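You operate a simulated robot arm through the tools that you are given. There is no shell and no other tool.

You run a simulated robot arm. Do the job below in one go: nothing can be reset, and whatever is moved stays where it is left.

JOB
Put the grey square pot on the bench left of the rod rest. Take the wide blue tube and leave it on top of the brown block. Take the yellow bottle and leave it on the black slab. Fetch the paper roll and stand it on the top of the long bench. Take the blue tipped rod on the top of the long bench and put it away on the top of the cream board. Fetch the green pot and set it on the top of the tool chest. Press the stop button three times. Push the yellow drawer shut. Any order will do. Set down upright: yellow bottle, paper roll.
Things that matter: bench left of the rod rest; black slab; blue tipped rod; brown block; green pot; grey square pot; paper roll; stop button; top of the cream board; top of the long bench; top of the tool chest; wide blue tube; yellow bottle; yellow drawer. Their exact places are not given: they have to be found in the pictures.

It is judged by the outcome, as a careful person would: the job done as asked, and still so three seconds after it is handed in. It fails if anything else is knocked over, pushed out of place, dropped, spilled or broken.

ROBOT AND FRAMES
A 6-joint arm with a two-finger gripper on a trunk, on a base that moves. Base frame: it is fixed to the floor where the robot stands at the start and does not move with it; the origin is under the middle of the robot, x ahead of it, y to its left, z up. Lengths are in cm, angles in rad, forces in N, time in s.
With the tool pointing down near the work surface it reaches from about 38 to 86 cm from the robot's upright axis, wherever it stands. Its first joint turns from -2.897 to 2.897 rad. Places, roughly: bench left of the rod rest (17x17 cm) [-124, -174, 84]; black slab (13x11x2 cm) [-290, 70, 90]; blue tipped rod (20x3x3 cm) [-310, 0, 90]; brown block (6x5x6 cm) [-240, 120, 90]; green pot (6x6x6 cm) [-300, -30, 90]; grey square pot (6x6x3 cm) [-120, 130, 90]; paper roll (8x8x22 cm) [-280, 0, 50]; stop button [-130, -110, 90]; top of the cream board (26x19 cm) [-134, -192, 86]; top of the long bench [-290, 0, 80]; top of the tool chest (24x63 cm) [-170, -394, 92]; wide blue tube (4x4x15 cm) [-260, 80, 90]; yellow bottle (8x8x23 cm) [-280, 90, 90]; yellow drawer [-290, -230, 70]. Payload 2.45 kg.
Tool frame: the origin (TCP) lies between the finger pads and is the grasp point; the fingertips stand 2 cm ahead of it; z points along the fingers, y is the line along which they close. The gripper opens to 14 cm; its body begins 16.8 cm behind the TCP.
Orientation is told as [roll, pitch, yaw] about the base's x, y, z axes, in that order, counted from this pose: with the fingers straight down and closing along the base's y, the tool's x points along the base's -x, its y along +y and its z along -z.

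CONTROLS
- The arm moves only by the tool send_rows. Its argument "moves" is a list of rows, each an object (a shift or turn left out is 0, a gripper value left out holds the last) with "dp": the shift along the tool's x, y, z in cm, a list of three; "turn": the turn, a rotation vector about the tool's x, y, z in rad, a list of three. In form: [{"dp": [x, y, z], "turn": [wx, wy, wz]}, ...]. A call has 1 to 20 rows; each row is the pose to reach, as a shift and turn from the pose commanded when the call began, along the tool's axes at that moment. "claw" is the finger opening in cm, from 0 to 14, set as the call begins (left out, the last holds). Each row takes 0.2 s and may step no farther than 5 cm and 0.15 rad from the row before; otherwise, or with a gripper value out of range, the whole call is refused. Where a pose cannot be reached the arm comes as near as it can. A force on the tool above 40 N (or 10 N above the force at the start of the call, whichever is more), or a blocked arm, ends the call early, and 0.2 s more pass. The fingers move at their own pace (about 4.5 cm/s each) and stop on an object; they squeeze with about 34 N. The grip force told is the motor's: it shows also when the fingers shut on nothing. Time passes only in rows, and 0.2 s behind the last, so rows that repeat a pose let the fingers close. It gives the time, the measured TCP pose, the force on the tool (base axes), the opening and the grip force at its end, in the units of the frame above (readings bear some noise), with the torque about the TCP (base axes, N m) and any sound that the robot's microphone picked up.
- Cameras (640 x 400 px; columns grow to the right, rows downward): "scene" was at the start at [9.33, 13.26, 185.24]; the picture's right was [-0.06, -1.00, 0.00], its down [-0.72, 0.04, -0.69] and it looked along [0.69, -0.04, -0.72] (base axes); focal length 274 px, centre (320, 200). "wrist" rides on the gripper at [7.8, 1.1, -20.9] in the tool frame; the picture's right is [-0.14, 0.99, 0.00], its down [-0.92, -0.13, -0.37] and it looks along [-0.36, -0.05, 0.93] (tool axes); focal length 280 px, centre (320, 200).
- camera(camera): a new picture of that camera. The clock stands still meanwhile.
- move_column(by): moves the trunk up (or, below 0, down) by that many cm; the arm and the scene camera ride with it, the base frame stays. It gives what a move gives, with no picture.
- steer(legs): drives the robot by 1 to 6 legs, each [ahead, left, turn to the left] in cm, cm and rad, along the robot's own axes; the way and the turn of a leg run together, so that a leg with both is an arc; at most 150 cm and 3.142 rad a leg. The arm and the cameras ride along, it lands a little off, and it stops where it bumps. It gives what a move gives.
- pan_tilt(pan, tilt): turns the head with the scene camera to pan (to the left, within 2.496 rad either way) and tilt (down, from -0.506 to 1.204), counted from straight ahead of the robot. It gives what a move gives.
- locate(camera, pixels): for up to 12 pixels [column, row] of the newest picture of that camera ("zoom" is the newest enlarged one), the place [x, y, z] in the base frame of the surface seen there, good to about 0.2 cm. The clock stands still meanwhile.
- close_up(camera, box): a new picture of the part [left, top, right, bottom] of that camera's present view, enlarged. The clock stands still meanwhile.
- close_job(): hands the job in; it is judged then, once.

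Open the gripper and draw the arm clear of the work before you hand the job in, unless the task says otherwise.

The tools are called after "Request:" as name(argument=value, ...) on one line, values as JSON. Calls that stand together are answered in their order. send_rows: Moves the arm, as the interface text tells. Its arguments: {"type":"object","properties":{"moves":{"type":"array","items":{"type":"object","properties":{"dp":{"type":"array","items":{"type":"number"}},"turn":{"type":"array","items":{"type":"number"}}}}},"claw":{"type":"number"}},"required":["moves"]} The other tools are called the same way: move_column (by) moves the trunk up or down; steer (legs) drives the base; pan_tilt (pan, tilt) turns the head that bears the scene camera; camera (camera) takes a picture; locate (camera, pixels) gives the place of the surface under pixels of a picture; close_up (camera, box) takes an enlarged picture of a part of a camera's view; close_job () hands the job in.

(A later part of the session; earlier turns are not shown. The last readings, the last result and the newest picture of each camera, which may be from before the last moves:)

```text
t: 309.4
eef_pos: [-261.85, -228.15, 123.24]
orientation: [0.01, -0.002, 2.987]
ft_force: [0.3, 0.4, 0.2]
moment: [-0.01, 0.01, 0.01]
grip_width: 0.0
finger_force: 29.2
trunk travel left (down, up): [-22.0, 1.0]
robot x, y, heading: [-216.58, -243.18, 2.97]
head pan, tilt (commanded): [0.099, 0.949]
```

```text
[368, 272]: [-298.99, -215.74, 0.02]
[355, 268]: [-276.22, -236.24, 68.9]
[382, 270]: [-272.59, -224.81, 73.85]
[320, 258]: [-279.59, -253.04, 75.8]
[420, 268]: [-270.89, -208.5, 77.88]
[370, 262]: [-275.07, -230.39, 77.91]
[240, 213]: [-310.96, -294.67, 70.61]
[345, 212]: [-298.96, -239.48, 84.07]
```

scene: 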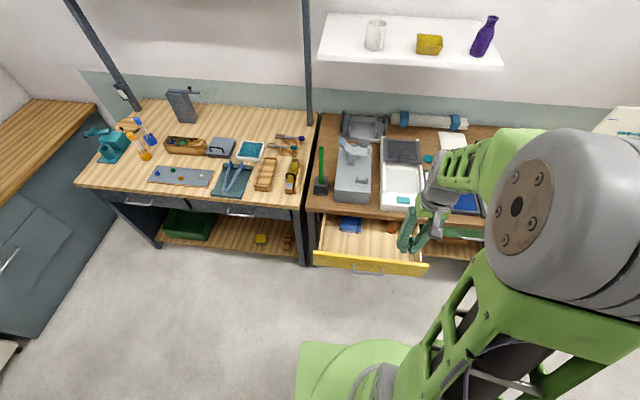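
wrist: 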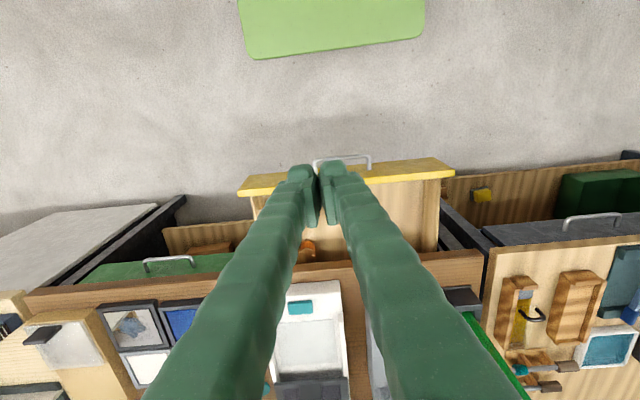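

The bar is 9 cm ahead and 4 cm left of the tool. I lower the closed fingers in front of it to z≈73.5, shifting 3.9 cm left.

Request:
send_rows(moves=[{"dp": [0, 1.3, 4.5]}, {"dp": [0, 2.6, 9]}, {"dp": [0, 3.9, 13.5]}, {"dp": [0, 3.9, 18]}, {"dp": [0, 3.9, 22.5]}, {"dp": [0, 3.9, 27]}, {"dp": [0, 3.9, 31.5]}, {"dp": [0, 3.9, 36]}, {"dp": [0, 3.9, 40.5]}, {"dp": [0, 3.9, 45]}, {"dp": [0, 3.9, 49.5]}, {"dp": [0, 3.9, 49.5]}])

Request:
camera(camera="wrist")

Request:
camera(camera="scene")

```text
t: 312.0
eef_pos: [-261.87, -232.24, 73.51]
orientation: [0.053, 0.038, 2.992]
ft_force: [-0.2, -0.2, -0.1]
moment: [0.06, -0.02, -0.01]
grip_width: 0.01
finger_force: 29.4
out of reach, approached as far as the arm can: row 7, 8, 9, 10, 11, 12
trunk travel left (down, up): [-22.0, 1.0]
robot x, y, heading: [-216.84, -243.66, 2.98]
head pan, tilt (commanded): [0.099, 0.949]
```

```text
taken
```

wrist: 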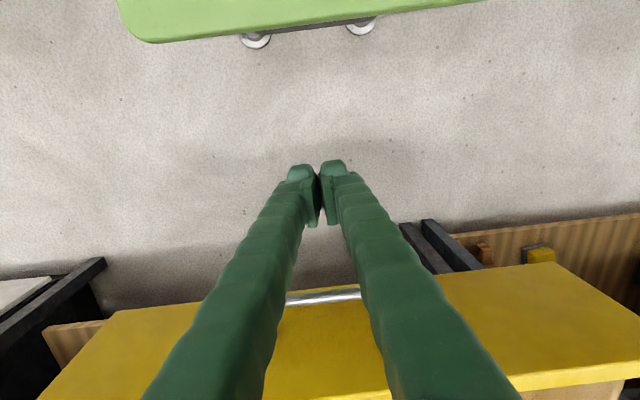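

```text
taken
```

scene: 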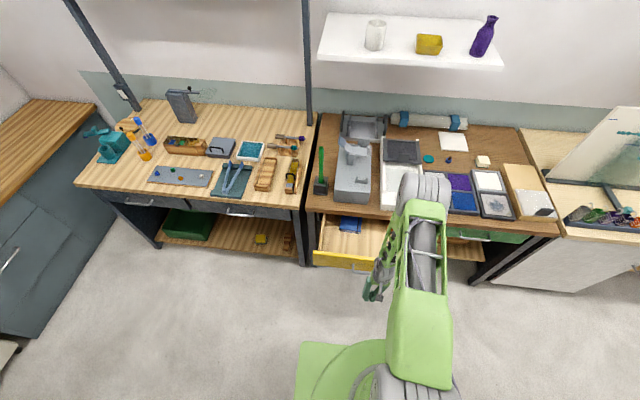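

The handle bar is right ahead at (320,297). I push forward in modest steps (tool -x), first up to contact.

Request:
send_rows(moves=[{"dp": [-2, 0, 0]}, {"dp": [-4, 0, 0]}, {"dp": [-6, 0, 0]}, {"dp": [-8, 0, 0]}, {"dp": [-9.5, 0, 0]}, {"dp": [-11, 0, 0]}, {"dp": [-12.5, 0, 0]}, {"dp": [-14, 0, 0]}])

Request:
camera(camera="wrist")

Request:
camera(camera="scene")

```text
t: 313.8
eef_pos: [-276.46, -230.31, 73.59]
orientation: [0.009, -0.001, 2.986]
ft_force: [1.4, -0.6, -0.1]
moment: [0.01, 0.01, 0.0]
grip_width: 0.01
finger_force: 29.4
out of reach, approached as far as the arm can: row 1, 3, 4, 5
trunk travel left (down, up): [-22.0, 1.0]
robot x, y, heading: [-217.14, -243.15, 2.977]
head pan, tilt (commanded): [0.099, 0.949]
```

```text
taken
```

wrist: 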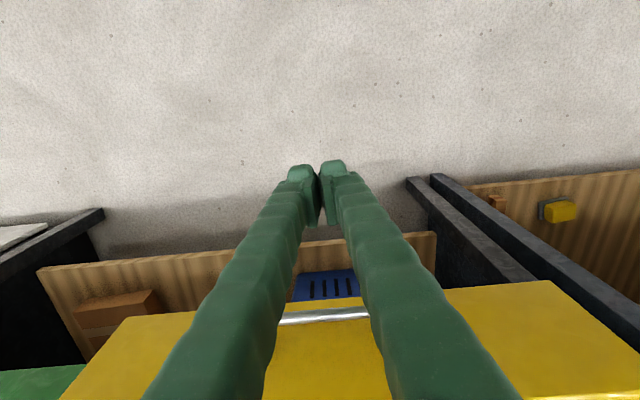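

```text
taken
```

scene: 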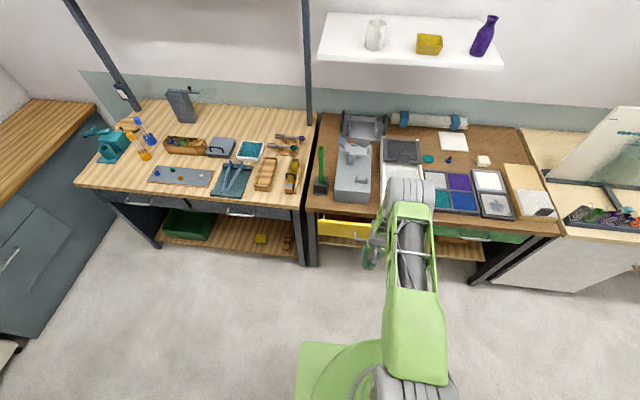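

The drawer slid in easily; its front is now near the bench edge at (345,228). I check how far it still stands out.

Request:
locate(camera="scene", pixels=[[330, 226], [345, 229], [360, 231], [450, 232], [500, 237], [345, 212], [340, 222]])

Request:
close_up(camera="scene", box=[290, 190, 540, 280])

Request:
locate(camera="wrist", pixels=[[325, 317], [300, 320], [540, 300], [140, 330], [60, 380], [325, 345]])

```text
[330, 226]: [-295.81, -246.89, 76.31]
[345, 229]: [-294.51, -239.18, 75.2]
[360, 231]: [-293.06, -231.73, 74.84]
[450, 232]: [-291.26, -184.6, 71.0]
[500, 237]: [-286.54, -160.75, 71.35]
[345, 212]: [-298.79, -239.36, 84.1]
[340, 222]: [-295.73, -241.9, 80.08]
```

```text
2.56 times, centred on (415, 235) of scene
```

zoom: 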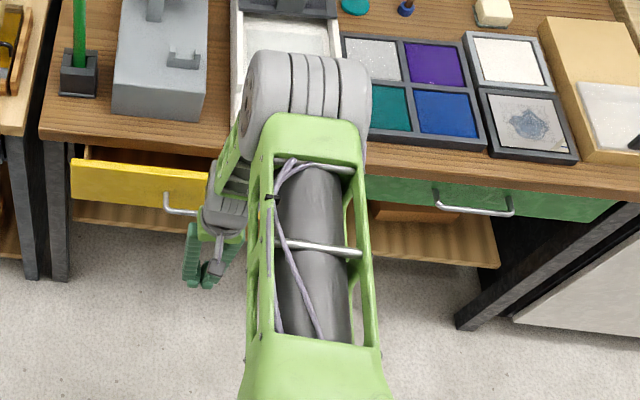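

```text
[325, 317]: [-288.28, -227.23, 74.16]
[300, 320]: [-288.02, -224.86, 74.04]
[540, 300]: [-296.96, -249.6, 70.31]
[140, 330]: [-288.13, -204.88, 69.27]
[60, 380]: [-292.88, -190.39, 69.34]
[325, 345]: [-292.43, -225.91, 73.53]
```

The yellow panel still stands 6 cm proud of the shut green drawer beside it; it coasted ahead of the fingers. I approach again and push the remainder slowly.

Request:
send_rows(moves=[{"dp": [-2, 0, 0]}, {"dp": [-4, 0, 0]}, {"dp": [-6, 0, 0]}, {"dp": [-8, 0, 0]}, {"dp": [-9.3, 0, 0]}, {"dp": [-10, 0, 0]}, {"dp": [-10.5, 0, 0]}, {"dp": [-11, 0, 0]}, {"dp": [-11.5, 0, 0]}, {"dp": [-12, 0, 0]}, {"dp": [-12.5, 0, 0]}, {"dp": [-13, 0, 0]}, {"dp": [-13.5, 0, 0]}, {"dp": [-14, 0, 0]}, {"dp": [-14.5, 0, 0]}, {"dp": [-15, 0, 0]}])

Request:
close_up(camera="scene", box=[290, 190, 540, 280])

Request:
camera(camera="wrist")

```text
t: 317.2
eef_pos: [-291.3, -227.98, 73.81]
orientation: [0.01, 0.0, 2.988]
ft_force: [-0.3, 0.5, -0.1]
moment: [0.01, -0.02, 0.01]
grip_width: 0.0
finger_force: 29.3
trunk travel left (down, up): [-22.0, 1.0]
robot x, y, heading: [-216.92, -243.49, 2.97]
head pan, tilt (commanded): [0.099, 0.949]
```

```text
2.56 times, centred on (415, 235) of scene
```

zoom: 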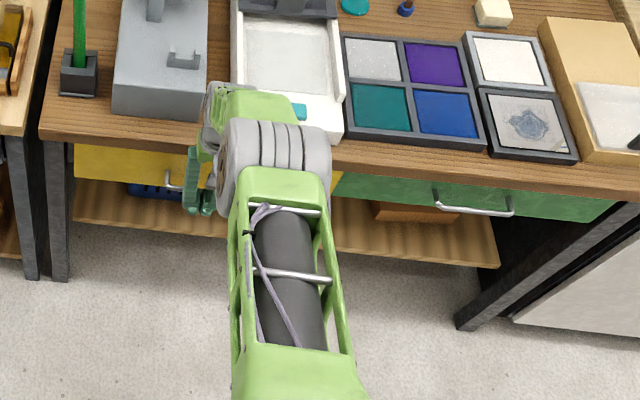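

```text
taken
```

wrist: 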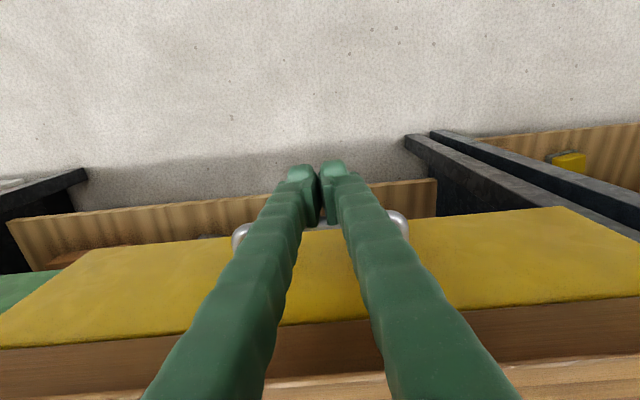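

The drawer is in farther. I measure the yellow panel against the green one.

Request:
camera(camera="scene")

Request:
locate(camera="scene", pixels=[[330, 225], [345, 226], [338, 230], [450, 232], [500, 237], [355, 232]])

Request:
locate(camera="wrist", pixels=[[150, 270], [480, 240], [560, 230], [240, 240], [400, 220], [20, 290]])

```text
taken
```

scene: 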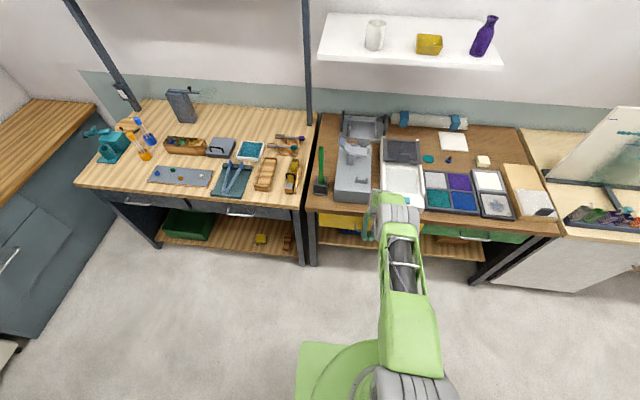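

```text
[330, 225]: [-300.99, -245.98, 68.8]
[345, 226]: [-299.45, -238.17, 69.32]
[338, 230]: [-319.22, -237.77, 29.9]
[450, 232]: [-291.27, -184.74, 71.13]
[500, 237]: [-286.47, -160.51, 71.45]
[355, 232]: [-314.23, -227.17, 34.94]
```

```text
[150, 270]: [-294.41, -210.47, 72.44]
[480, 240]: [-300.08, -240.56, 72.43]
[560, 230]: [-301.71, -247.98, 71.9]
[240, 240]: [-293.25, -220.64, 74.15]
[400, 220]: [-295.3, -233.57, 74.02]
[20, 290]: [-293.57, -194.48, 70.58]
```

By measurement the yellow panel is still about 1.9 cm proud of the green one. I push on slowly, watching for the stop.

Request:
send_rows(moves=[{"dp": [-0.4, 0, 0]}, {"dp": [-0.8, 0, 0]}, {"dp": [-1.2, 0, 0]}, {"dp": [-1.6, 0, 0]}, {"dp": [-2.0, 0, 0]}, {"dp": [-2.4, 0, 0]}])

Request:
camera(camera="wrist")

Request:
locate(camera="wrist", pixels=[[150, 250], [480, 220], [560, 210], [240, 220], [20, 290], [10, 310]])

```text
t: 318.6
eef_pos: [-293.46, -227.58, 73.59]
orientation: [0.01, -0.002, 2.987]
ft_force: [0.4, -0.1, -0.2]
moment: [-0.02, 0.0, 0.0]
grip_width: 0.0
finger_force: 29.0
trunk travel left (down, up): [-22.0, 1.0]
robot x, y, heading: [-217.0, -243.55, 2.973]
head pan, tilt (commanded): [0.099, 0.949]
```

```text
taken
```

wrist: 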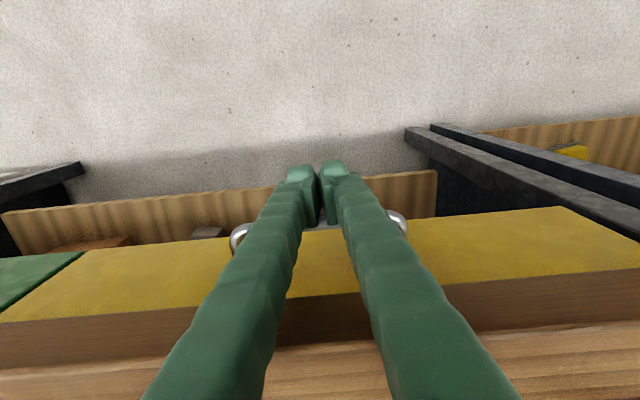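

```text
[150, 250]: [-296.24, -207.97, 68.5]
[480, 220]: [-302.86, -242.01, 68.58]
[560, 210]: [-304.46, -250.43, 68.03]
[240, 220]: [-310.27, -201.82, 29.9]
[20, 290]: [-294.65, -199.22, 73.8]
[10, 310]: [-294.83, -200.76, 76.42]
```

The panels are now flush (both at -251.0 along the normal). I push another few millimetres to confirm it is against its stop.

Request:
send_rows(moves=[{"dp": [-0.2, 0, 0]}, {"dp": [-0.4, 0, 0]}, {"dp": [-0.6, 0, 0]}, {"dp": [-0.8, 0, 0]}])

Request:
camera(camera="wrist")

Request:
locate(camera="wrist", pixels=[[150, 250], [480, 220], [560, 210], [20, 290], [240, 235], [400, 220]])

```text
t: 319.6
eef_pos: [-293.73, -227.72, 73.49]
orientation: [0.011, 0.01, 2.987]
ft_force: [29.2, -6.8, -10.2]
moment: [-0.11, -0.26, -0.23]
grip_width: 0.6
finger_force: 29.7
trunk travel left (down, up): [-22.0, 1.0]
robot x, y, heading: [-216.7, -243.28, 2.979]
head pan, tilt (commanded): [0.099, 0.949]
```

```text
taken
```

wrist: 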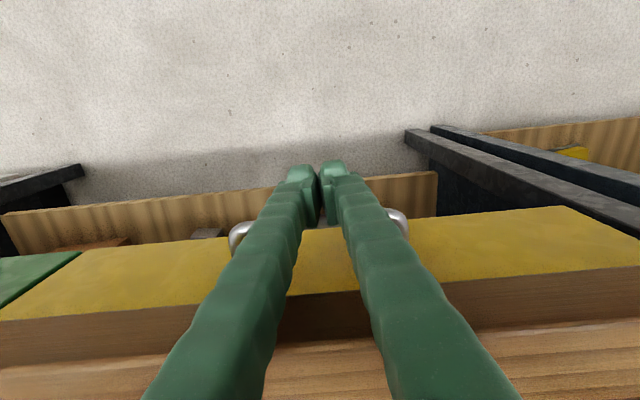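

```text
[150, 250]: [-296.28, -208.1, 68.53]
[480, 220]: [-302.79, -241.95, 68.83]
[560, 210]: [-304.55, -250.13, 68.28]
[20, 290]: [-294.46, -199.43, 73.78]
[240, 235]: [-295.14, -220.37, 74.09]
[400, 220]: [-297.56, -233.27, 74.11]
```

29 N of resistance: the drawer is fully shut. I back the fingers away slowly and check that it stays shut.

Request:
send_rows(moves=[{"dp": [0.5, 0, 0]}, {"dp": [1, 0, 0]}, {"dp": [2, 0, 0]}, {"dp": [4, 0, 0]}, {"dp": [8, 0, 0]}, {"dp": [12, 0, 0]}, {"dp": [16, 0, 0]}, {"dp": [20, 0, 0]}])

Request:
camera(camera="wrist")

Request:
camera(camera="scene")

```text
t: 321.4
eef_pos: [-274.57, -230.66, 73.71]
orientation: [0.009, -0.004, 2.989]
ft_force: [-0.1, -0.5, 0.4]
moment: [-0.01, -0.02, 0.0]
grip_width: 0.0
finger_force: 29.3
trunk travel left (down, up): [-22.0, 1.0]
robot x, y, heading: [-216.64, -243.53, 2.978]
head pan, tilt (commanded): [0.099, 0.949]
```

```text
taken
```

wrist: 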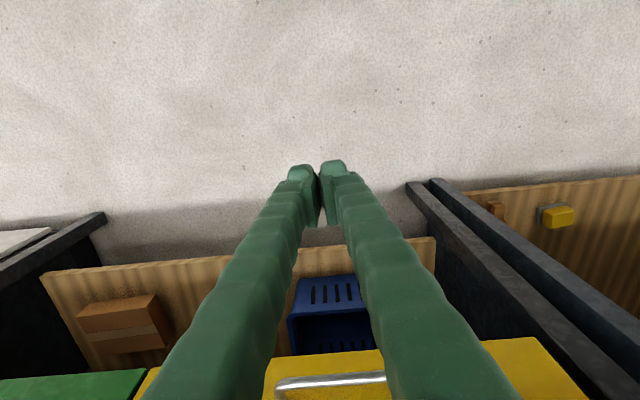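

```text
taken
```

scene: 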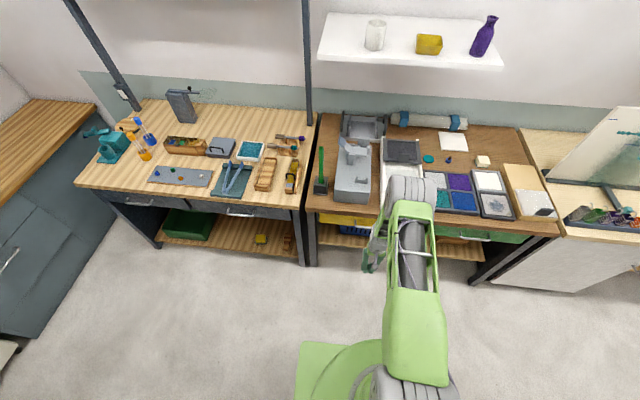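

The drawer stays shut, flush with the green one. I raise the arm and turn the head toward the tool chest near (-170,-394).

Request:
send_rows(moves=[{"dp": [3, 0, -4.5]}, {"dp": [6, 0, -9]}, {"dp": [9, 0, -13.5]}, {"dp": [10, 0, -18]}, {"dp": [10, 0, -22.5]}, {"dp": [10, 0, -27]}, {"dp": [10, 0, -31.5]}, {"dp": [10, 0, -36]}, {"dp": [10, 0, -40.5]}, {"dp": [10, 0, -45]}, {"dp": [10, 0, -49]}])

Request:
pan_tilt(pan=2.0, tilt=0.5)

Request:
camera(camera="scene")

```text
refused: row 1 steps farther than a row can; nothing moved
```

```text
t: 323.2
eef_pos: [-274.69, -230.65, 73.7]
orientation: [0.011, -0.001, 2.987]
ft_force: [-0.4, -0.1, 0.1]
moment: [0.0, 0.01, 0.01]
grip_width: 0.02
finger_force: 29.2
trunk travel left (down, up): [-22.0, 1.0]
robot x, y, heading: [-216.8, -243.08, 2.977]
head pan, tilt (commanded): [2.0, 0.499]
```

```text
taken
```

scene: 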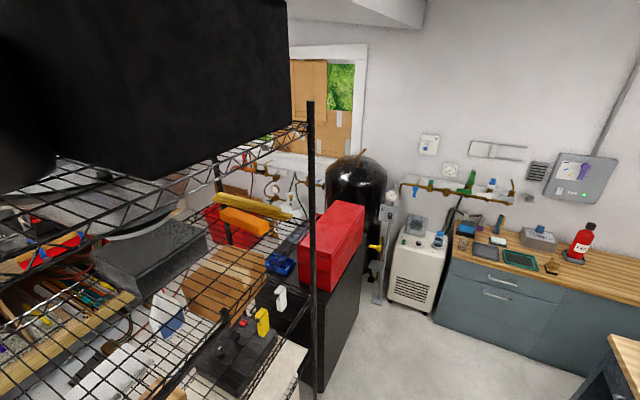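

The arm rows were refused for one oversized step; the head turned, though, and shows a black chest with a red box at (340,300) behind the rack. I locate points there.

Request:
locate(camera="scene", pixels=[[335, 245], [340, 280], [345, 340], [350, 290], [310, 295], [280, 262], [300, 275], [270, 300], [325, 300], [355, 215], [240, 340], [310, 110]])

Request:
close_up(camera="scene", box=[180, 180, 420, 400])

```text
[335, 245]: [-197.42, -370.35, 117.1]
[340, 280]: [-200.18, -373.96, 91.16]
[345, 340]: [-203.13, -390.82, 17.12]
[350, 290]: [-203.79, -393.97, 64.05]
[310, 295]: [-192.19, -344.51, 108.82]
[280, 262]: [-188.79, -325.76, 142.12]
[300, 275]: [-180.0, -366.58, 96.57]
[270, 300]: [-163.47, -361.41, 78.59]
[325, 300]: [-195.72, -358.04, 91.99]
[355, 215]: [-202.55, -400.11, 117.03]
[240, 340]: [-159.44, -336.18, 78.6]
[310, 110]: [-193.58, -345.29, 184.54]
```

```text
1.82 times, centred on (300, 290) of scene
```

zoom: 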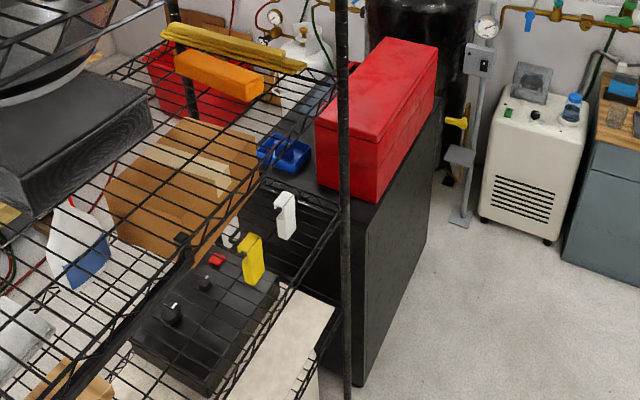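

The black chest's top (z 92) carries a tall red box on its corridor side; its free strip lies behind it. First I fetch the green pot: I raise the arm, then drive back up the corridor.

Request:
send_rows(moves=[{"dp": [2, 0, -4]}, {"dp": [4, 0, -8]}, {"dp": [6, 0, -12]}, {"dp": [8, 0, -16]}, {"dp": [10, 0, -20]}, {"dp": [10, 0, -24.5]}, {"dp": [10, 0, -29]}, {"dp": [10, 0, -33.5]}, {"dp": [10, 0, -38]}, {"dp": [10, 0, -42.5]}, {"dp": [10, 0, -47]}, {"dp": [10, 0, -49]}])

Request:
steer(legs=[[-8, -100, 0], [-4, -94, 0]])

Request:
pan_tilt(pan=0.1, tilt=0.75)

Request:
camera(camera="scene")

```text
t: 325.9
eef_pos: [-264.74, -231.62, 122.76]
orientation: [0.011, -0.002, 2.988]
ft_force: [-0.7, -0.6, 0.3]
moment: [-0.02, 0.0, -0.03]
grip_width: 0.0
finger_force: 29.3
trunk travel left (down, up): [-22.0, 1.0]
robot x, y, heading: [-217.01, -243.35, 2.979]
head pan, tilt (commanded): [2.0, 0.499]
```

```text
t: 331.6
eef_pos: [-249.9, -167.38, 122.71]
orientation: [0.013, -0.003, 2.969]
ft_force: [-0.2, 1.3, -0.3]
moment: [-0.05, -0.01, 0.0]
grip_width: 0.0
finger_force: 29.5
trunk travel left (down, up): [-22.0, 1.0]
robot x, y, heading: [-202.14, -180.0, 2.957]
head pan, tilt (commanded): [2.0, 0.499]
stopped in leg 1: the robot was blocked; the commanded pose is now the measured one
```

```text
t: 333.5
eef_pos: [-250.09, -167.87, 122.81]
orientation: [0.01, -0.002, 2.97]
ft_force: [-0.5, -0.6, 0.4]
moment: [-0.01, 0.01, 0.0]
grip_width: 0.01
finger_force: 29.3
trunk travel left (down, up): [-22.0, 1.0]
robot x, y, heading: [-202.0, -180.43, 2.955]
head pan, tilt (commanded): [0.099, 0.75]
```

```text
taken
```

scene: 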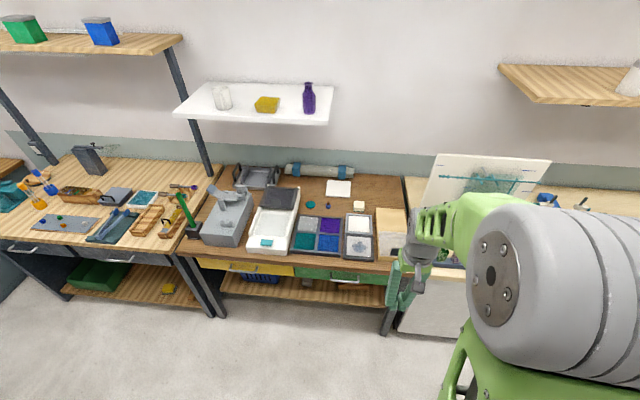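

My base bumped the middle table's side (too close on the right). I move 12 cm forward away from it and continue along the corridor.

Request:
steer(legs=[[12, 0, 0.012], [0, -66, 0], [0, -64, 0]])

Request:
camera(camera="scene")

```text
t: 346.3
eef_pos: [-238.66, -36.93, 122.69]
orientation: [0.011, -0.001, 2.972]
ft_force: [0.7, 1.0, 0.1]
moment: [0.0, 0.0, 0.02]
grip_width: 0.01
finger_force: 29.0
trunk travel left (down, up): [-22.0, 1.0]
robot x, y, heading: [-190.86, -49.01, 2.957]
head pan, tilt (commanded): [0.099, 0.75]
```

```text
taken
```

scene: 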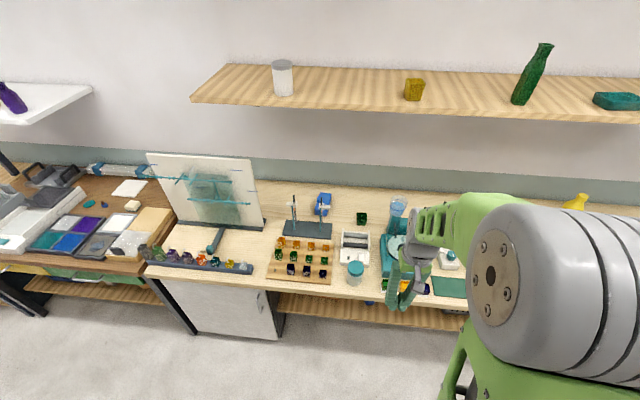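

I am at (-191,-49). I turn the tool -1.57 (camera toward the left side, away from the cup), open to 9 cm, and lower the trunk for passing under the shelf.

Request:
send_rows(claw=9, moves=[{"turn": [0, 0, 0.143]}, {"turn": [0, 0, 0.286]}, {"turn": [0, 0, 0.429]}, {"turn": [0, 0, 0.571]}, {"turn": [0, 0, 0.714]}, {"turn": [0, 0, 0.857]}, {"turn": [0, 0, 1.0]}, {"turn": [0, 0, 1.142]}, {"turn": [0, 0, 1.285]}, {"turn": [0, 0, 1.428]}, {"turn": [0, 0, 1.57]}, {"turn": [0, 0, 1.57]}])

Request:
move_column(by=-13)

Request:
steer(legs=[[18, 0, 0.01]])

Request:
camera(camera="wrist")

Request:
camera(camera="scene")

```text
t: 348.9
eef_pos: [-238.81, -36.9, 122.87]
orientation: [0.003, 0.011, 1.402]
ft_force: [-1.0, 0.2, 0.6]
moment: [-0.02, -0.03, 0.0]
grip_width: 9.0
finger_force: 0.0
trunk travel left (down, up): [-22.0, 1.0]
robot x, y, heading: [-191.19, -49.19, 2.966]
head pan, tilt (commanded): [0.099, 0.75]
```

```text
t: 350.5
eef_pos: [-238.76, -36.85, 109.68]
orientation: [0.002, 0.011, 1.404]
ft_force: [-0.2, 0.1, -0.6]
moment: [-0.03, 0.0, 0.02]
grip_width: 8.99
finger_force: 0.2
trunk travel left (down, up): [-9.0, 14.0]
robot x, y, heading: [-191.05, -49.55, 2.96]
head pan, tilt (commanded): [0.099, 0.75]
```

```text
t: 352.0
eef_pos: [-256.58, -34.27, 109.85]
orientation: [0.0, 0.01, 1.413]
ft_force: [-0.2, 0.2, 0.1]
moment: [-0.01, -0.05, 0.03]
grip_width: 9.01
finger_force: 0.1
trunk travel left (down, up): [-9.0, 14.0]
robot x, y, heading: [-208.54, -46.08, 2.971]
head pan, tilt (commanded): [0.099, 0.75]
```

```text
taken
```

wrist: 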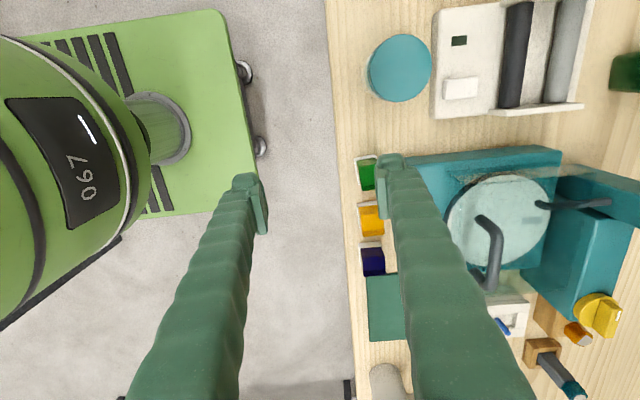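

```text
taken
```

scene: 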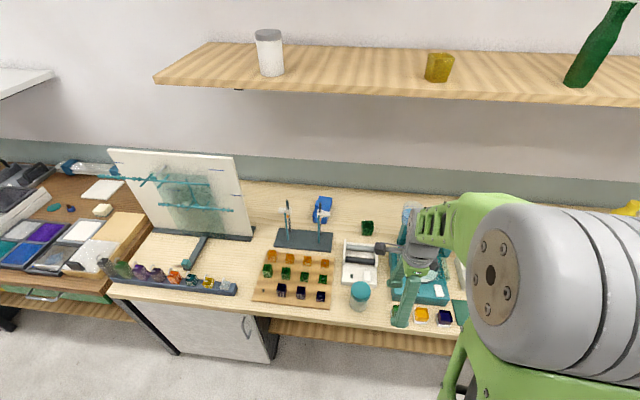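

The green pot shows at (367,227) in the scene view. I zoom in and locate it and its neighbours.

Request:
close_up(camera="scene", box=[310, 180, 430, 300])

Request:
locate(camera="scene", pixels=[[367, 224], [361, 228], [374, 228], [367, 234], [361, 222], [373, 221], [345, 245], [375, 250], [405, 215], [360, 285], [322, 205], [350, 265]])

```text
3.33 times, centred on (370, 240) of scene
```

zoom: 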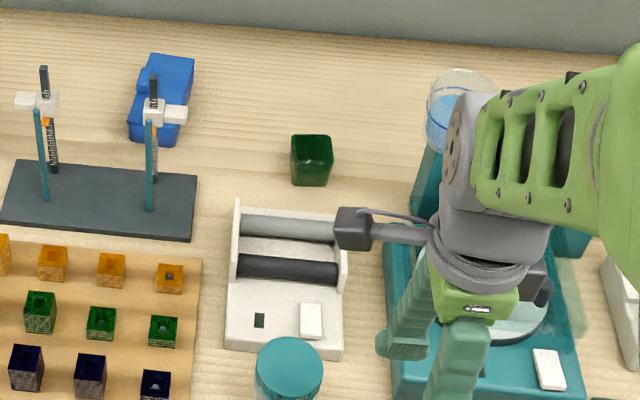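

```text
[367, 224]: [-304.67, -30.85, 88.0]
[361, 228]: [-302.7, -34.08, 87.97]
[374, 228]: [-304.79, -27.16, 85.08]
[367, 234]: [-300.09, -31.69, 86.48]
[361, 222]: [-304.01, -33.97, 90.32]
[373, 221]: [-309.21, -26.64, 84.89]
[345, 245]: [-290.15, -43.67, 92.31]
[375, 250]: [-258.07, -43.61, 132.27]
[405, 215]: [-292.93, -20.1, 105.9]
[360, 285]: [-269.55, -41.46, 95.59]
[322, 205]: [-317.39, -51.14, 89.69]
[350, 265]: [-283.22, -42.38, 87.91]
```

The pot is near (-302.7,-31), rim z≈90.4. I drive 15.5 cm ahead and lower the trunk 6 cm, keeping the fingers at y≈-31 between the roller device and the teal device.

Request:
steer(legs=[[15.5, 0, 0]])

Request:
move_column(by=-6)

Request:
camera(camera="wrist")

```text
t: 353.4
eef_pos: [-272.12, -31.52, 109.74]
orientation: [-0.001, 0.012, 1.413]
ft_force: [0.0, 0.0, 0.0]
moment: [0.0, -0.06, -0.02]
grip_width: 8.99
finger_force: 0.0
trunk travel left (down, up): [-9.0, 14.0]
robot x, y, heading: [-224.62, -43.58, 2.969]
head pan, tilt (commanded): [0.099, 0.75]
```

```text
t: 354.4
eef_pos: [-272.0, -31.6, 103.71]
orientation: [0.002, 0.01, 1.414]
ft_force: [0.3, -0.2, 0.3]
moment: [0.0, 0.0, -0.01]
grip_width: 9.02
finger_force: 0.1
trunk travel left (down, up): [-3.0, 20.0]
robot x, y, heading: [-224.5, -43.54, 2.973]
head pan, tilt (commanded): [0.099, 0.75]
```

```text
taken
```

wrist: 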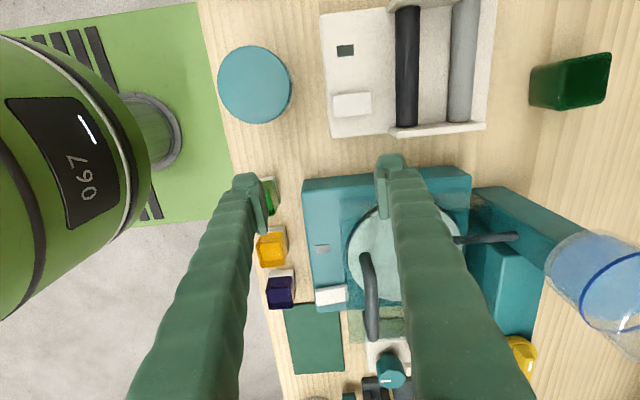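

The pot is at (570,80) and the cup at (600,285). I zoom and locate the pot's rim from this view.

Request:
close_up(camera="wrist", box=[490, 20, 640, 140])

Request:
locate(camera="wrist", pixels=[[608, 58], [603, 100], [590, 80], [560, 68], [555, 105], [535, 90], [575, 58], [570, 108], [560, 250], [600, 240], [545, 290], [495, 130]])

```text
3.33 times, centred on (565, 80) of wrist
```

zoom: 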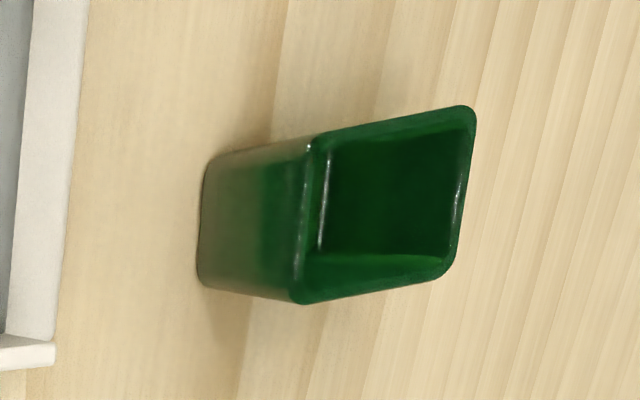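

```text
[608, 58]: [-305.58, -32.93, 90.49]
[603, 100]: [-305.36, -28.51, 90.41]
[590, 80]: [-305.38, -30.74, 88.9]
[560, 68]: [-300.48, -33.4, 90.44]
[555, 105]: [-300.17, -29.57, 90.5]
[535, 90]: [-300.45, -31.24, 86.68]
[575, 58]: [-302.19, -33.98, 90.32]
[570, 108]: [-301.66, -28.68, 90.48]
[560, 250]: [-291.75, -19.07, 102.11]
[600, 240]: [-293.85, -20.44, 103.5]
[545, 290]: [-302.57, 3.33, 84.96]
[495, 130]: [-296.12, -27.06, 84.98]
```

Request:
locate(camera="zoom", pixels=[[318, 142], [468, 112], [444, 270], [298, 296], [390, 126], [460, 190], [375, 284], [308, 220], [205, 165], [200, 280]])

```text
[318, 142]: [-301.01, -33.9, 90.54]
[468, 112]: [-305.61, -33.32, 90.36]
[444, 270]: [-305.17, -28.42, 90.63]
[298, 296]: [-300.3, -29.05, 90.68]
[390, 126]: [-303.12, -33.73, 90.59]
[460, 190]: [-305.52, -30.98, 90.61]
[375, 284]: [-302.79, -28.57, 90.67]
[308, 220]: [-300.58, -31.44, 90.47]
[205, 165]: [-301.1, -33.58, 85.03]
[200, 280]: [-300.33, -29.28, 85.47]
```

Pot centre (-303.0,-31.2), faces turned to match yaw 1.43, about 4.9 cm wide. I slide forward at z 103.7 to above it, narrowing the opening to 7.6 cm.

Request:
send_rows(claw=7.6, moves=[{"dp": [0.63, 4.39, 0]}, {"dp": [1.27, 8.77, 0]}, {"dp": [1.9, 13.2, 0]}, {"dp": [2.54, 17.5, 0]}, {"dp": [3.17, 21.9, 0]}, {"dp": [3.8, 26.3, 0]}, {"dp": [4.44, 30.7, 0]}, {"dp": [4.44, 30.7, 0]}])

Request:
camera(camera="wrist")

Request:
camera(camera="scene")

```text
t: 356.2
eef_pos: [-303.21, -31.06, 103.69]
orientation: [0.0, 0.013, 1.413]
ft_force: [0.0, -0.5, -0.2]
moment: [0.0, -0.02, 0.02]
grip_width: 7.6
finger_force: 0.0
trunk travel left (down, up): [-3.0, 20.0]
robot x, y, heading: [-224.15, -43.13, 2.974]
head pan, tilt (commanded): [0.099, 0.75]
```

```text
taken
```

wrist: 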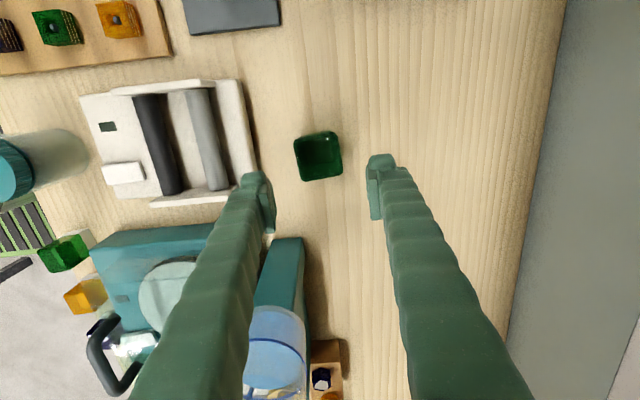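

```text
taken
```

scene: 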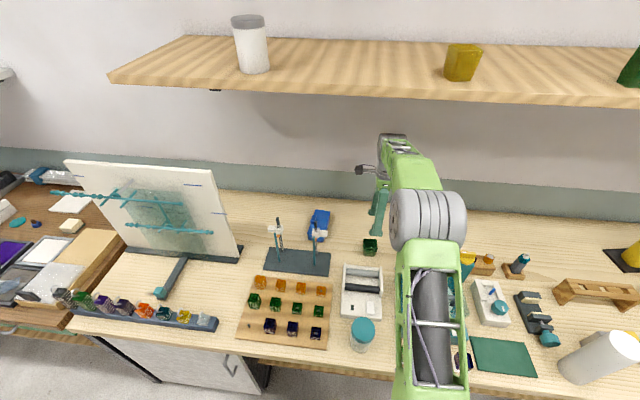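

The pot's rim at (318,153) is centred between the fingers, with the cup well to the side. I descend to z≈88 and close.

Request:
send_rows(moves=[{"dp": [0.3, 0, 4]}, {"dp": [0.3, 0, 8]}, {"dp": [0.3, 0, 11]}, {"dp": [0.3, 0, 13.5]}, {"dp": [0.3, 0, 15.5]}, {"dp": [0.3, 0, 15.5]}])

Request:
camera(camera="wrist")

```text
t: 357.6
eef_pos: [-303.1, -31.55, 88.26]
orientation: [0.002, 0.011, 1.411]
ft_force: [-0.1, -0.4, -0.6]
moment: [0.0, 0.0, -0.05]
grip_width: 7.61
finger_force: 0.1
trunk travel left (down, up): [-3.0, 20.0]
robot x, y, heading: [-224.32, -43.45, 2.976]
head pan, tilt (commanded): [0.099, 0.75]
```

```text
taken
```

wrist: 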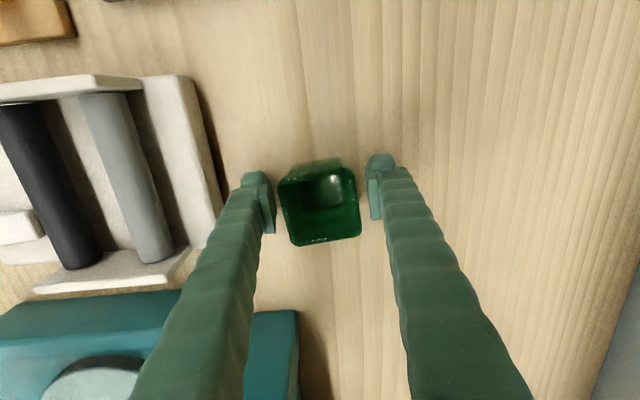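

The fingers straddle the pot evenly. I close on it.

Request:
send_rows(claw=3, moves=[{"dp": [0, 0, 0]}, {"dp": [0, 0, 0]}, {"dp": [0, 0, 0]}, {"dp": [0, 0, 0]}])

Request:
send_rows(moves=[{"dp": [0, 0, -2]}, {"dp": [0, 0, -5]}, {"dp": [0, 0, -9]}, {"dp": [0, 0, -13]}, {"dp": [0, 0, -16.5]}, {"dp": [0, 0, -16.5]}])

Request:
camera(camera="wrist")

```text
t: 358.6
eef_pos: [-303.1, -31.59, 88.24]
orientation: [0.001, 0.01, 1.414]
ft_force: [0.7, 0.2, 0.8]
moment: [0.0, 0.0, -0.03]
grip_width: 5.66
finger_force: 33.9
trunk travel left (down, up): [-3.0, 20.0]
robot x, y, heading: [-224.52, -43.16, 2.972]
head pan, tilt (commanded): [0.099, 0.75]
```

```text
t: 360.0
eef_pos: [-303.04, -31.47, 104.78]
orientation: [0.001, 0.012, 1.415]
ft_force: [-0.8, 0.7, -1.6]
moment: [0.02, -0.01, -0.01]
grip_width: 5.67
finger_force: 33.5
trunk travel left (down, up): [-3.0, 20.0]
robot x, y, heading: [-224.12, -43.45, 2.968]
head pan, tilt (commanded): [0.099, 0.75]
```

```text
taken
```

wrist: 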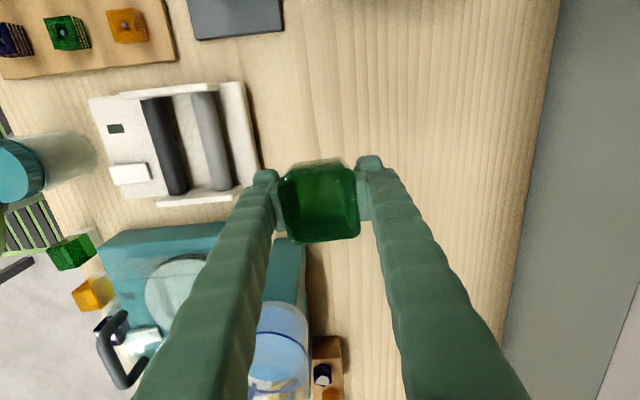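

The pot is held (5.7 cm, 34 N) and lifted. I retreat along the same lane toward the robot, back off, and raise the trunk.

Request:
send_rows(moves=[{"dp": [-0.63, -4.39, 0]}, {"dp": [-1.27, -8.77, 0]}, {"dp": [-1.9, -13.2, 0]}, {"dp": [-2.54, -17.5, 0]}, {"dp": [-3.17, -21.9, 0]}, {"dp": [-3.8, -26.3, 0]}, {"dp": [-4.44, -30.7, 0]}, {"dp": [-4.44, -30.7, 0]}])

Request:
steer(legs=[[-20, 0, 0]])

Request:
move_column(by=19)

Request:
camera(camera="scene")

```text
t: 361.8
eef_pos: [-271.85, -31.68, 104.45]
orientation: [0.002, 0.011, 1.413]
ft_force: [-0.2, -0.4, -1.3]
moment: [-0.01, 0.0, 0.03]
grip_width: 5.68
finger_force: 34.4
trunk travel left (down, up): [-3.0, 20.0]
robot x, y, heading: [-224.04, -43.04, 2.977]
head pan, tilt (commanded): [0.099, 0.75]
```

```text
t: 363.4
eef_pos: [-252.71, -35.05, 104.48]
orientation: [0.0, 0.009, 1.416]
ft_force: [0.3, 0.3, -0.9]
moment: [-0.01, 0.02, 0.01]
grip_width: 5.67
finger_force: 34.0
trunk travel left (down, up): [-3.0, 20.0]
robot x, y, heading: [-205.1, -46.43, 2.974]
head pan, tilt (commanded): [0.099, 0.75]
```

```text
t: 365.5
eef_pos: [-252.87, -35.21, 123.49]
orientation: [0.002, 0.009, 1.416]
ft_force: [0.1, 1.0, -1.8]
moment: [-0.01, 0.02, 0.02]
grip_width: 5.65
finger_force: 34.5
trunk travel left (down, up): [-22.0, 1.0]
robot x, y, heading: [-205.24, -46.6, 2.97]
head pan, tilt (commanded): [0.099, 0.75]
```

```text
taken
```

scene: 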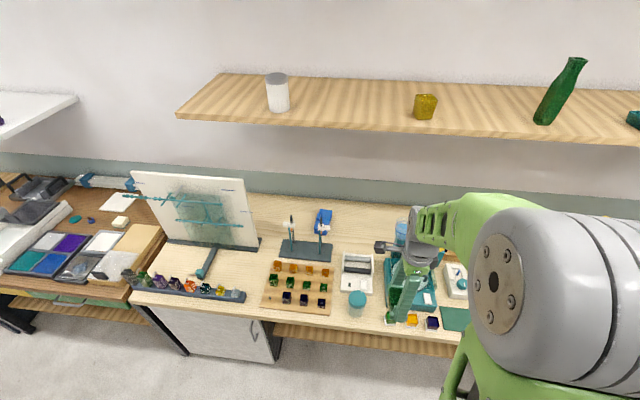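

The pot rides safely at z≈120. I turn to face down the corridor and drive toward the chest in stages.

Request:
steer(legs=[[0, 0, 1.568], [140, 0, 0], [100, 0, 0]])

Request:
pan_tilt(pan=0.3, tilt=0.6)

Request:
camera(camera="scene")

```text
t: 381.0
eef_pos: [-259.38, -330.29, 123.48]
orientation: [0.001, 0.011, 2.989]
ft_force: [-0.7, 0.5, -2.0]
moment: [0.02, 0.0, 0.02]
grip_width: 5.61
finger_force: 34.2
trunk travel left (down, up): [-22.0, 1.0]
robot x, y, heading: [-247.6, -282.57, -1.738]
head pan, tilt (commanded): [0.099, 0.75]
```

```text
t: 381.8
eef_pos: [-259.32, -330.26, 123.46]
orientation: [0.002, 0.011, 2.987]
ft_force: [0.9, 1.3, -1.9]
moment: [0.02, 0.0, 0.04]
grip_width: 5.62
finger_force: 33.8
trunk travel left (down, up): [-22.0, 1.0]
robot x, y, heading: [-247.62, -282.17, -1.737]
head pan, tilt (commanded): [0.3, 0.6]
```

```text
taken
```

scene: 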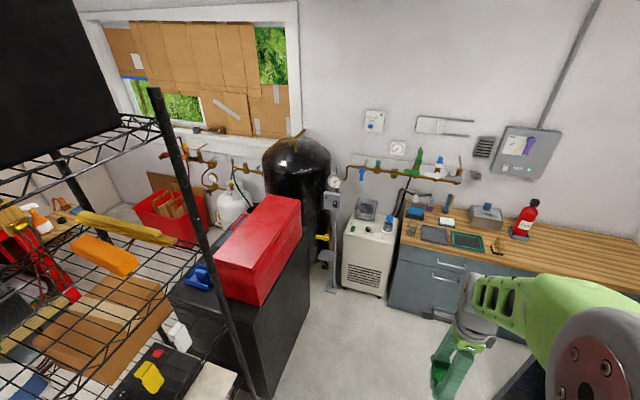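

The chest with the red box is at (260,280), with a blue tray at (198,278) near its corner. I zoom in and locate its features.

Request:
close_up(camera="scene", box=[150, 170, 350, 390])

Request:
locate(camera="scene", pixels=[[265, 205], [300, 205], [255, 290], [220, 290], [197, 278], [180, 285], [215, 305], [260, 310], [240, 330], [310, 235], [270, 390], [222, 250]])

```text
1.82 times, centred on (250, 280) of scene
```

zoom: 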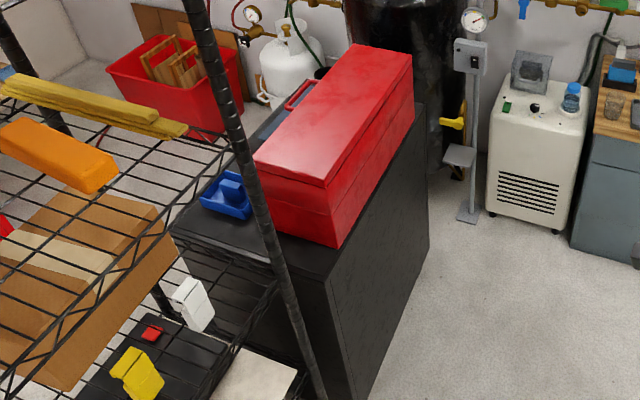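

```text
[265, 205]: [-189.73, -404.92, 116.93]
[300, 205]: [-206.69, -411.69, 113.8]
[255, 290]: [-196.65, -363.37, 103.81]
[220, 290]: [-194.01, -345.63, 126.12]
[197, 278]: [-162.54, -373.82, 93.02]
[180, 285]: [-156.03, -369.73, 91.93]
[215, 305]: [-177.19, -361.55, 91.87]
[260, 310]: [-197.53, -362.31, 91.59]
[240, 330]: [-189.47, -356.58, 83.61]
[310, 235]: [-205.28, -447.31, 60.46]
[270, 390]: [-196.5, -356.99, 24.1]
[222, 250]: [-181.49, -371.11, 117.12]
```

The free strip of the chest top lies between the red box (x≈-186 at y -390) and the far edge (x≈-159); the blue tray takes its near end. I drive on, then turn left to face the chest from the corridor side.

Request:
steer(legs=[[94.7, 13.4, 0], [0, 0, 1.547]])

Request:
pan_tilt(pan=0.0, tilt=0.8)

Request:
camera(camera="scene")

Request:
camera(camera="wrist")

```text
t: 390.4
eef_pos: [-201.98, -388.97, 123.23]
orientation: [0.003, 0.011, -1.737]
ft_force: [0.0, 0.3, -1.9]
moment: [0.01, 0.01, -0.01]
grip_width: 5.61
finger_force: 34.1
trunk travel left (down, up): [-22.0, 1.0]
robot x, y, heading: [-249.58, -376.96, -0.178]
head pan, tilt (commanded): [0.3, 0.6]
```

```text
t: 391.2
eef_pos: [-201.91, -388.94, 123.31]
orientation: [0.002, 0.011, -1.736]
ft_force: [0.1, -0.3, -1.8]
moment: [0.02, -0.05, 0.02]
grip_width: 5.6
finger_force: 33.8
trunk travel left (down, up): [-22.0, 1.0]
robot x, y, heading: [-249.83, -377.07, -0.182]
head pan, tilt (commanded): [0.0, 0.799]
```

```text
taken
```

scene: 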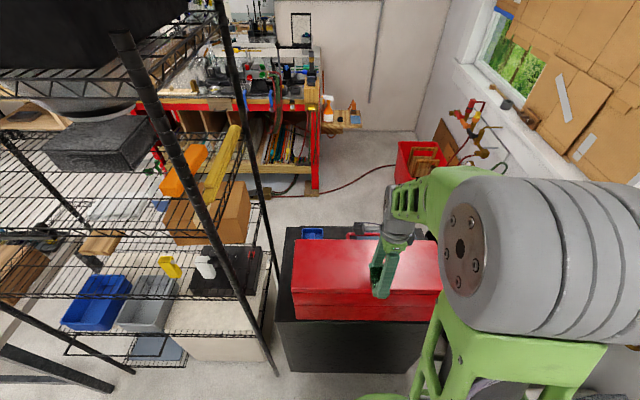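

```text
taken
```

wrist: 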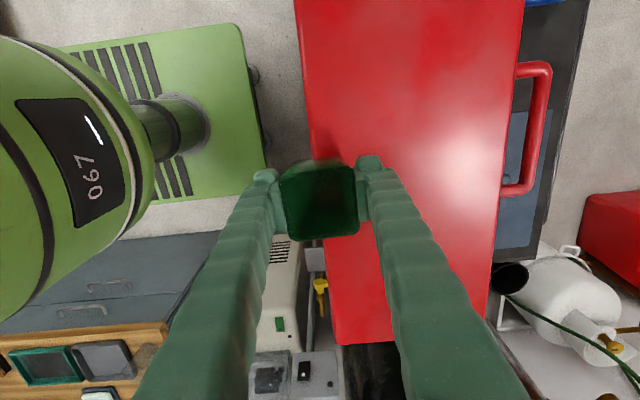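

The wrist view shows the red box with a handle loop at (535,130) on its far side, and the chest's strip beyond it at cols 500-590. I locate the strip's surface, its edge and the handle.

Request:
locate(camera="wrist", pixels=[[515, 220], [540, 220], [525, 180], [565, 100], [580, 30], [548, 70], [545, 130], [510, 190], [498, 200], [520, 40], [530, 245], [545, 20]])

Request:
close_up(camera="wrist", box=[460, 0, 640, 280])

Request:
close_up(camera="scene", box=[260, 200, 460, 350])

```text
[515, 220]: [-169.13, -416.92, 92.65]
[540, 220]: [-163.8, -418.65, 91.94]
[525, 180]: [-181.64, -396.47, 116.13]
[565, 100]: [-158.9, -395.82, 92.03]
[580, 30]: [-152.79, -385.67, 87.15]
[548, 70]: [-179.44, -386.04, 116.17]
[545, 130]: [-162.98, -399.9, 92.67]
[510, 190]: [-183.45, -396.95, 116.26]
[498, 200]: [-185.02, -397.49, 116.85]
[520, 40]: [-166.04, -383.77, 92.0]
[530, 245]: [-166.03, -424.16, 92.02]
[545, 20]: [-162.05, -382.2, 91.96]
```

```text
1.43 times, centred on (550, 140) of wrist
```

zoom: 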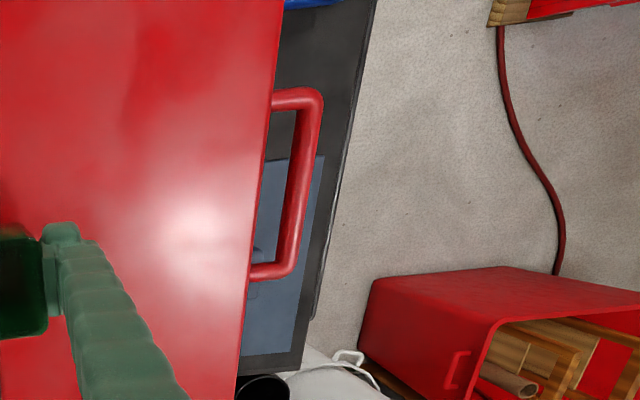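

```text
2.67 times, centred on (360, 275) of scene
```

zoom: 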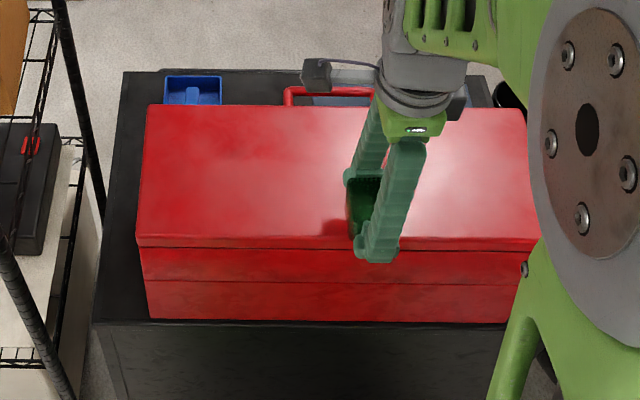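

The red box's far handle sticks out to x≈-179 at z 116; the bare chest top is at z 92 between the blue tray (y>-378) and a thin mat (y<-392). I raise the pot 5 cm, drive 13 cm ahead, and zoom on the tray to fix its edges.

Request:
send_rows(moves=[{"dp": [0, 0, -2.5]}, {"dp": [0, 0, -5]}, {"dp": [0, 0, -5]}])

Request:
locate(camera="scene", pixels=[[302, 229], [323, 229], [302, 238], [322, 238], [313, 232], [306, 227], [345, 231], [340, 229]])

Request:
steer(legs=[[13, 0, 0]])

Request:
camera(camera="wrist")

```text
t: 392.0
eef_pos: [-201.97, -389.19, 128.49]
orientation: [0.002, 0.011, -1.737]
ft_force: [-1.0, 1.6, -1.8]
moment: [-0.01, 0.01, 0.02]
grip_width: 5.58
finger_force: 34.4
trunk travel left (down, up): [-22.0, 1.0]
robot x, y, heading: [-249.56, -376.91, -0.185]
head pan, tilt (commanded): [0.0, 0.799]
```

```text
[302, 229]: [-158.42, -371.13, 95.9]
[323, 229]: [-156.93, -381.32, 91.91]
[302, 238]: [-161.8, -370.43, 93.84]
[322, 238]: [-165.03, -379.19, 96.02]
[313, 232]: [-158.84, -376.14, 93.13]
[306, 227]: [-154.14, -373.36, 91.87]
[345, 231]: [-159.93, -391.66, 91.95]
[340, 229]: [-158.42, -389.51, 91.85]
```

```text
t: 393.3
eef_pos: [-189.35, -391.25, 128.44]
orientation: [0.0, 0.011, -1.734]
ft_force: [0.5, -0.1, -1.9]
moment: [0.01, 0.08, 0.0]
grip_width: 5.58
finger_force: 33.5
trunk travel left (down, up): [-22.0, 1.0]
robot x, y, heading: [-236.84, -379.56, -0.182]
head pan, tilt (commanded): [0.0, 0.799]
```

```text
taken
```

wrist: 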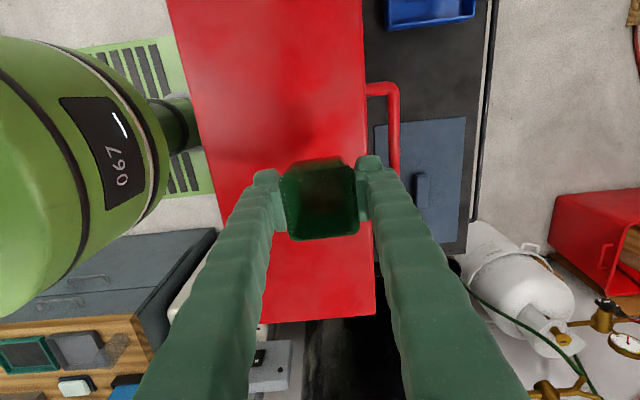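

Now the strip is well seen: blue tray at (430,10), bare top around (430,70), mat from row ~120. I locate these limits.

Request:
locate(camera="wrist", pixels=[[430, 70], [420, 30], [420, 110], [420, 126], [460, 110], [400, 60], [380, 50], [485, 60], [395, 100], [440, 24], [460, 126], [380, 126]])

```text
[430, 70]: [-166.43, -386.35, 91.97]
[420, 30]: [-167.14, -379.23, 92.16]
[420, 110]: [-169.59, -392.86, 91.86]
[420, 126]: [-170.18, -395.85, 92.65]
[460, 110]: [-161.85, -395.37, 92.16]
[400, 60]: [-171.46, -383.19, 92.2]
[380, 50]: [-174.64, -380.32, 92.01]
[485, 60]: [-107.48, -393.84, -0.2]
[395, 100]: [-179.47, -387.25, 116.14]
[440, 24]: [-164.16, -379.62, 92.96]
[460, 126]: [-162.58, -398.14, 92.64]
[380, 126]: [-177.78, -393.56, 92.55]
```

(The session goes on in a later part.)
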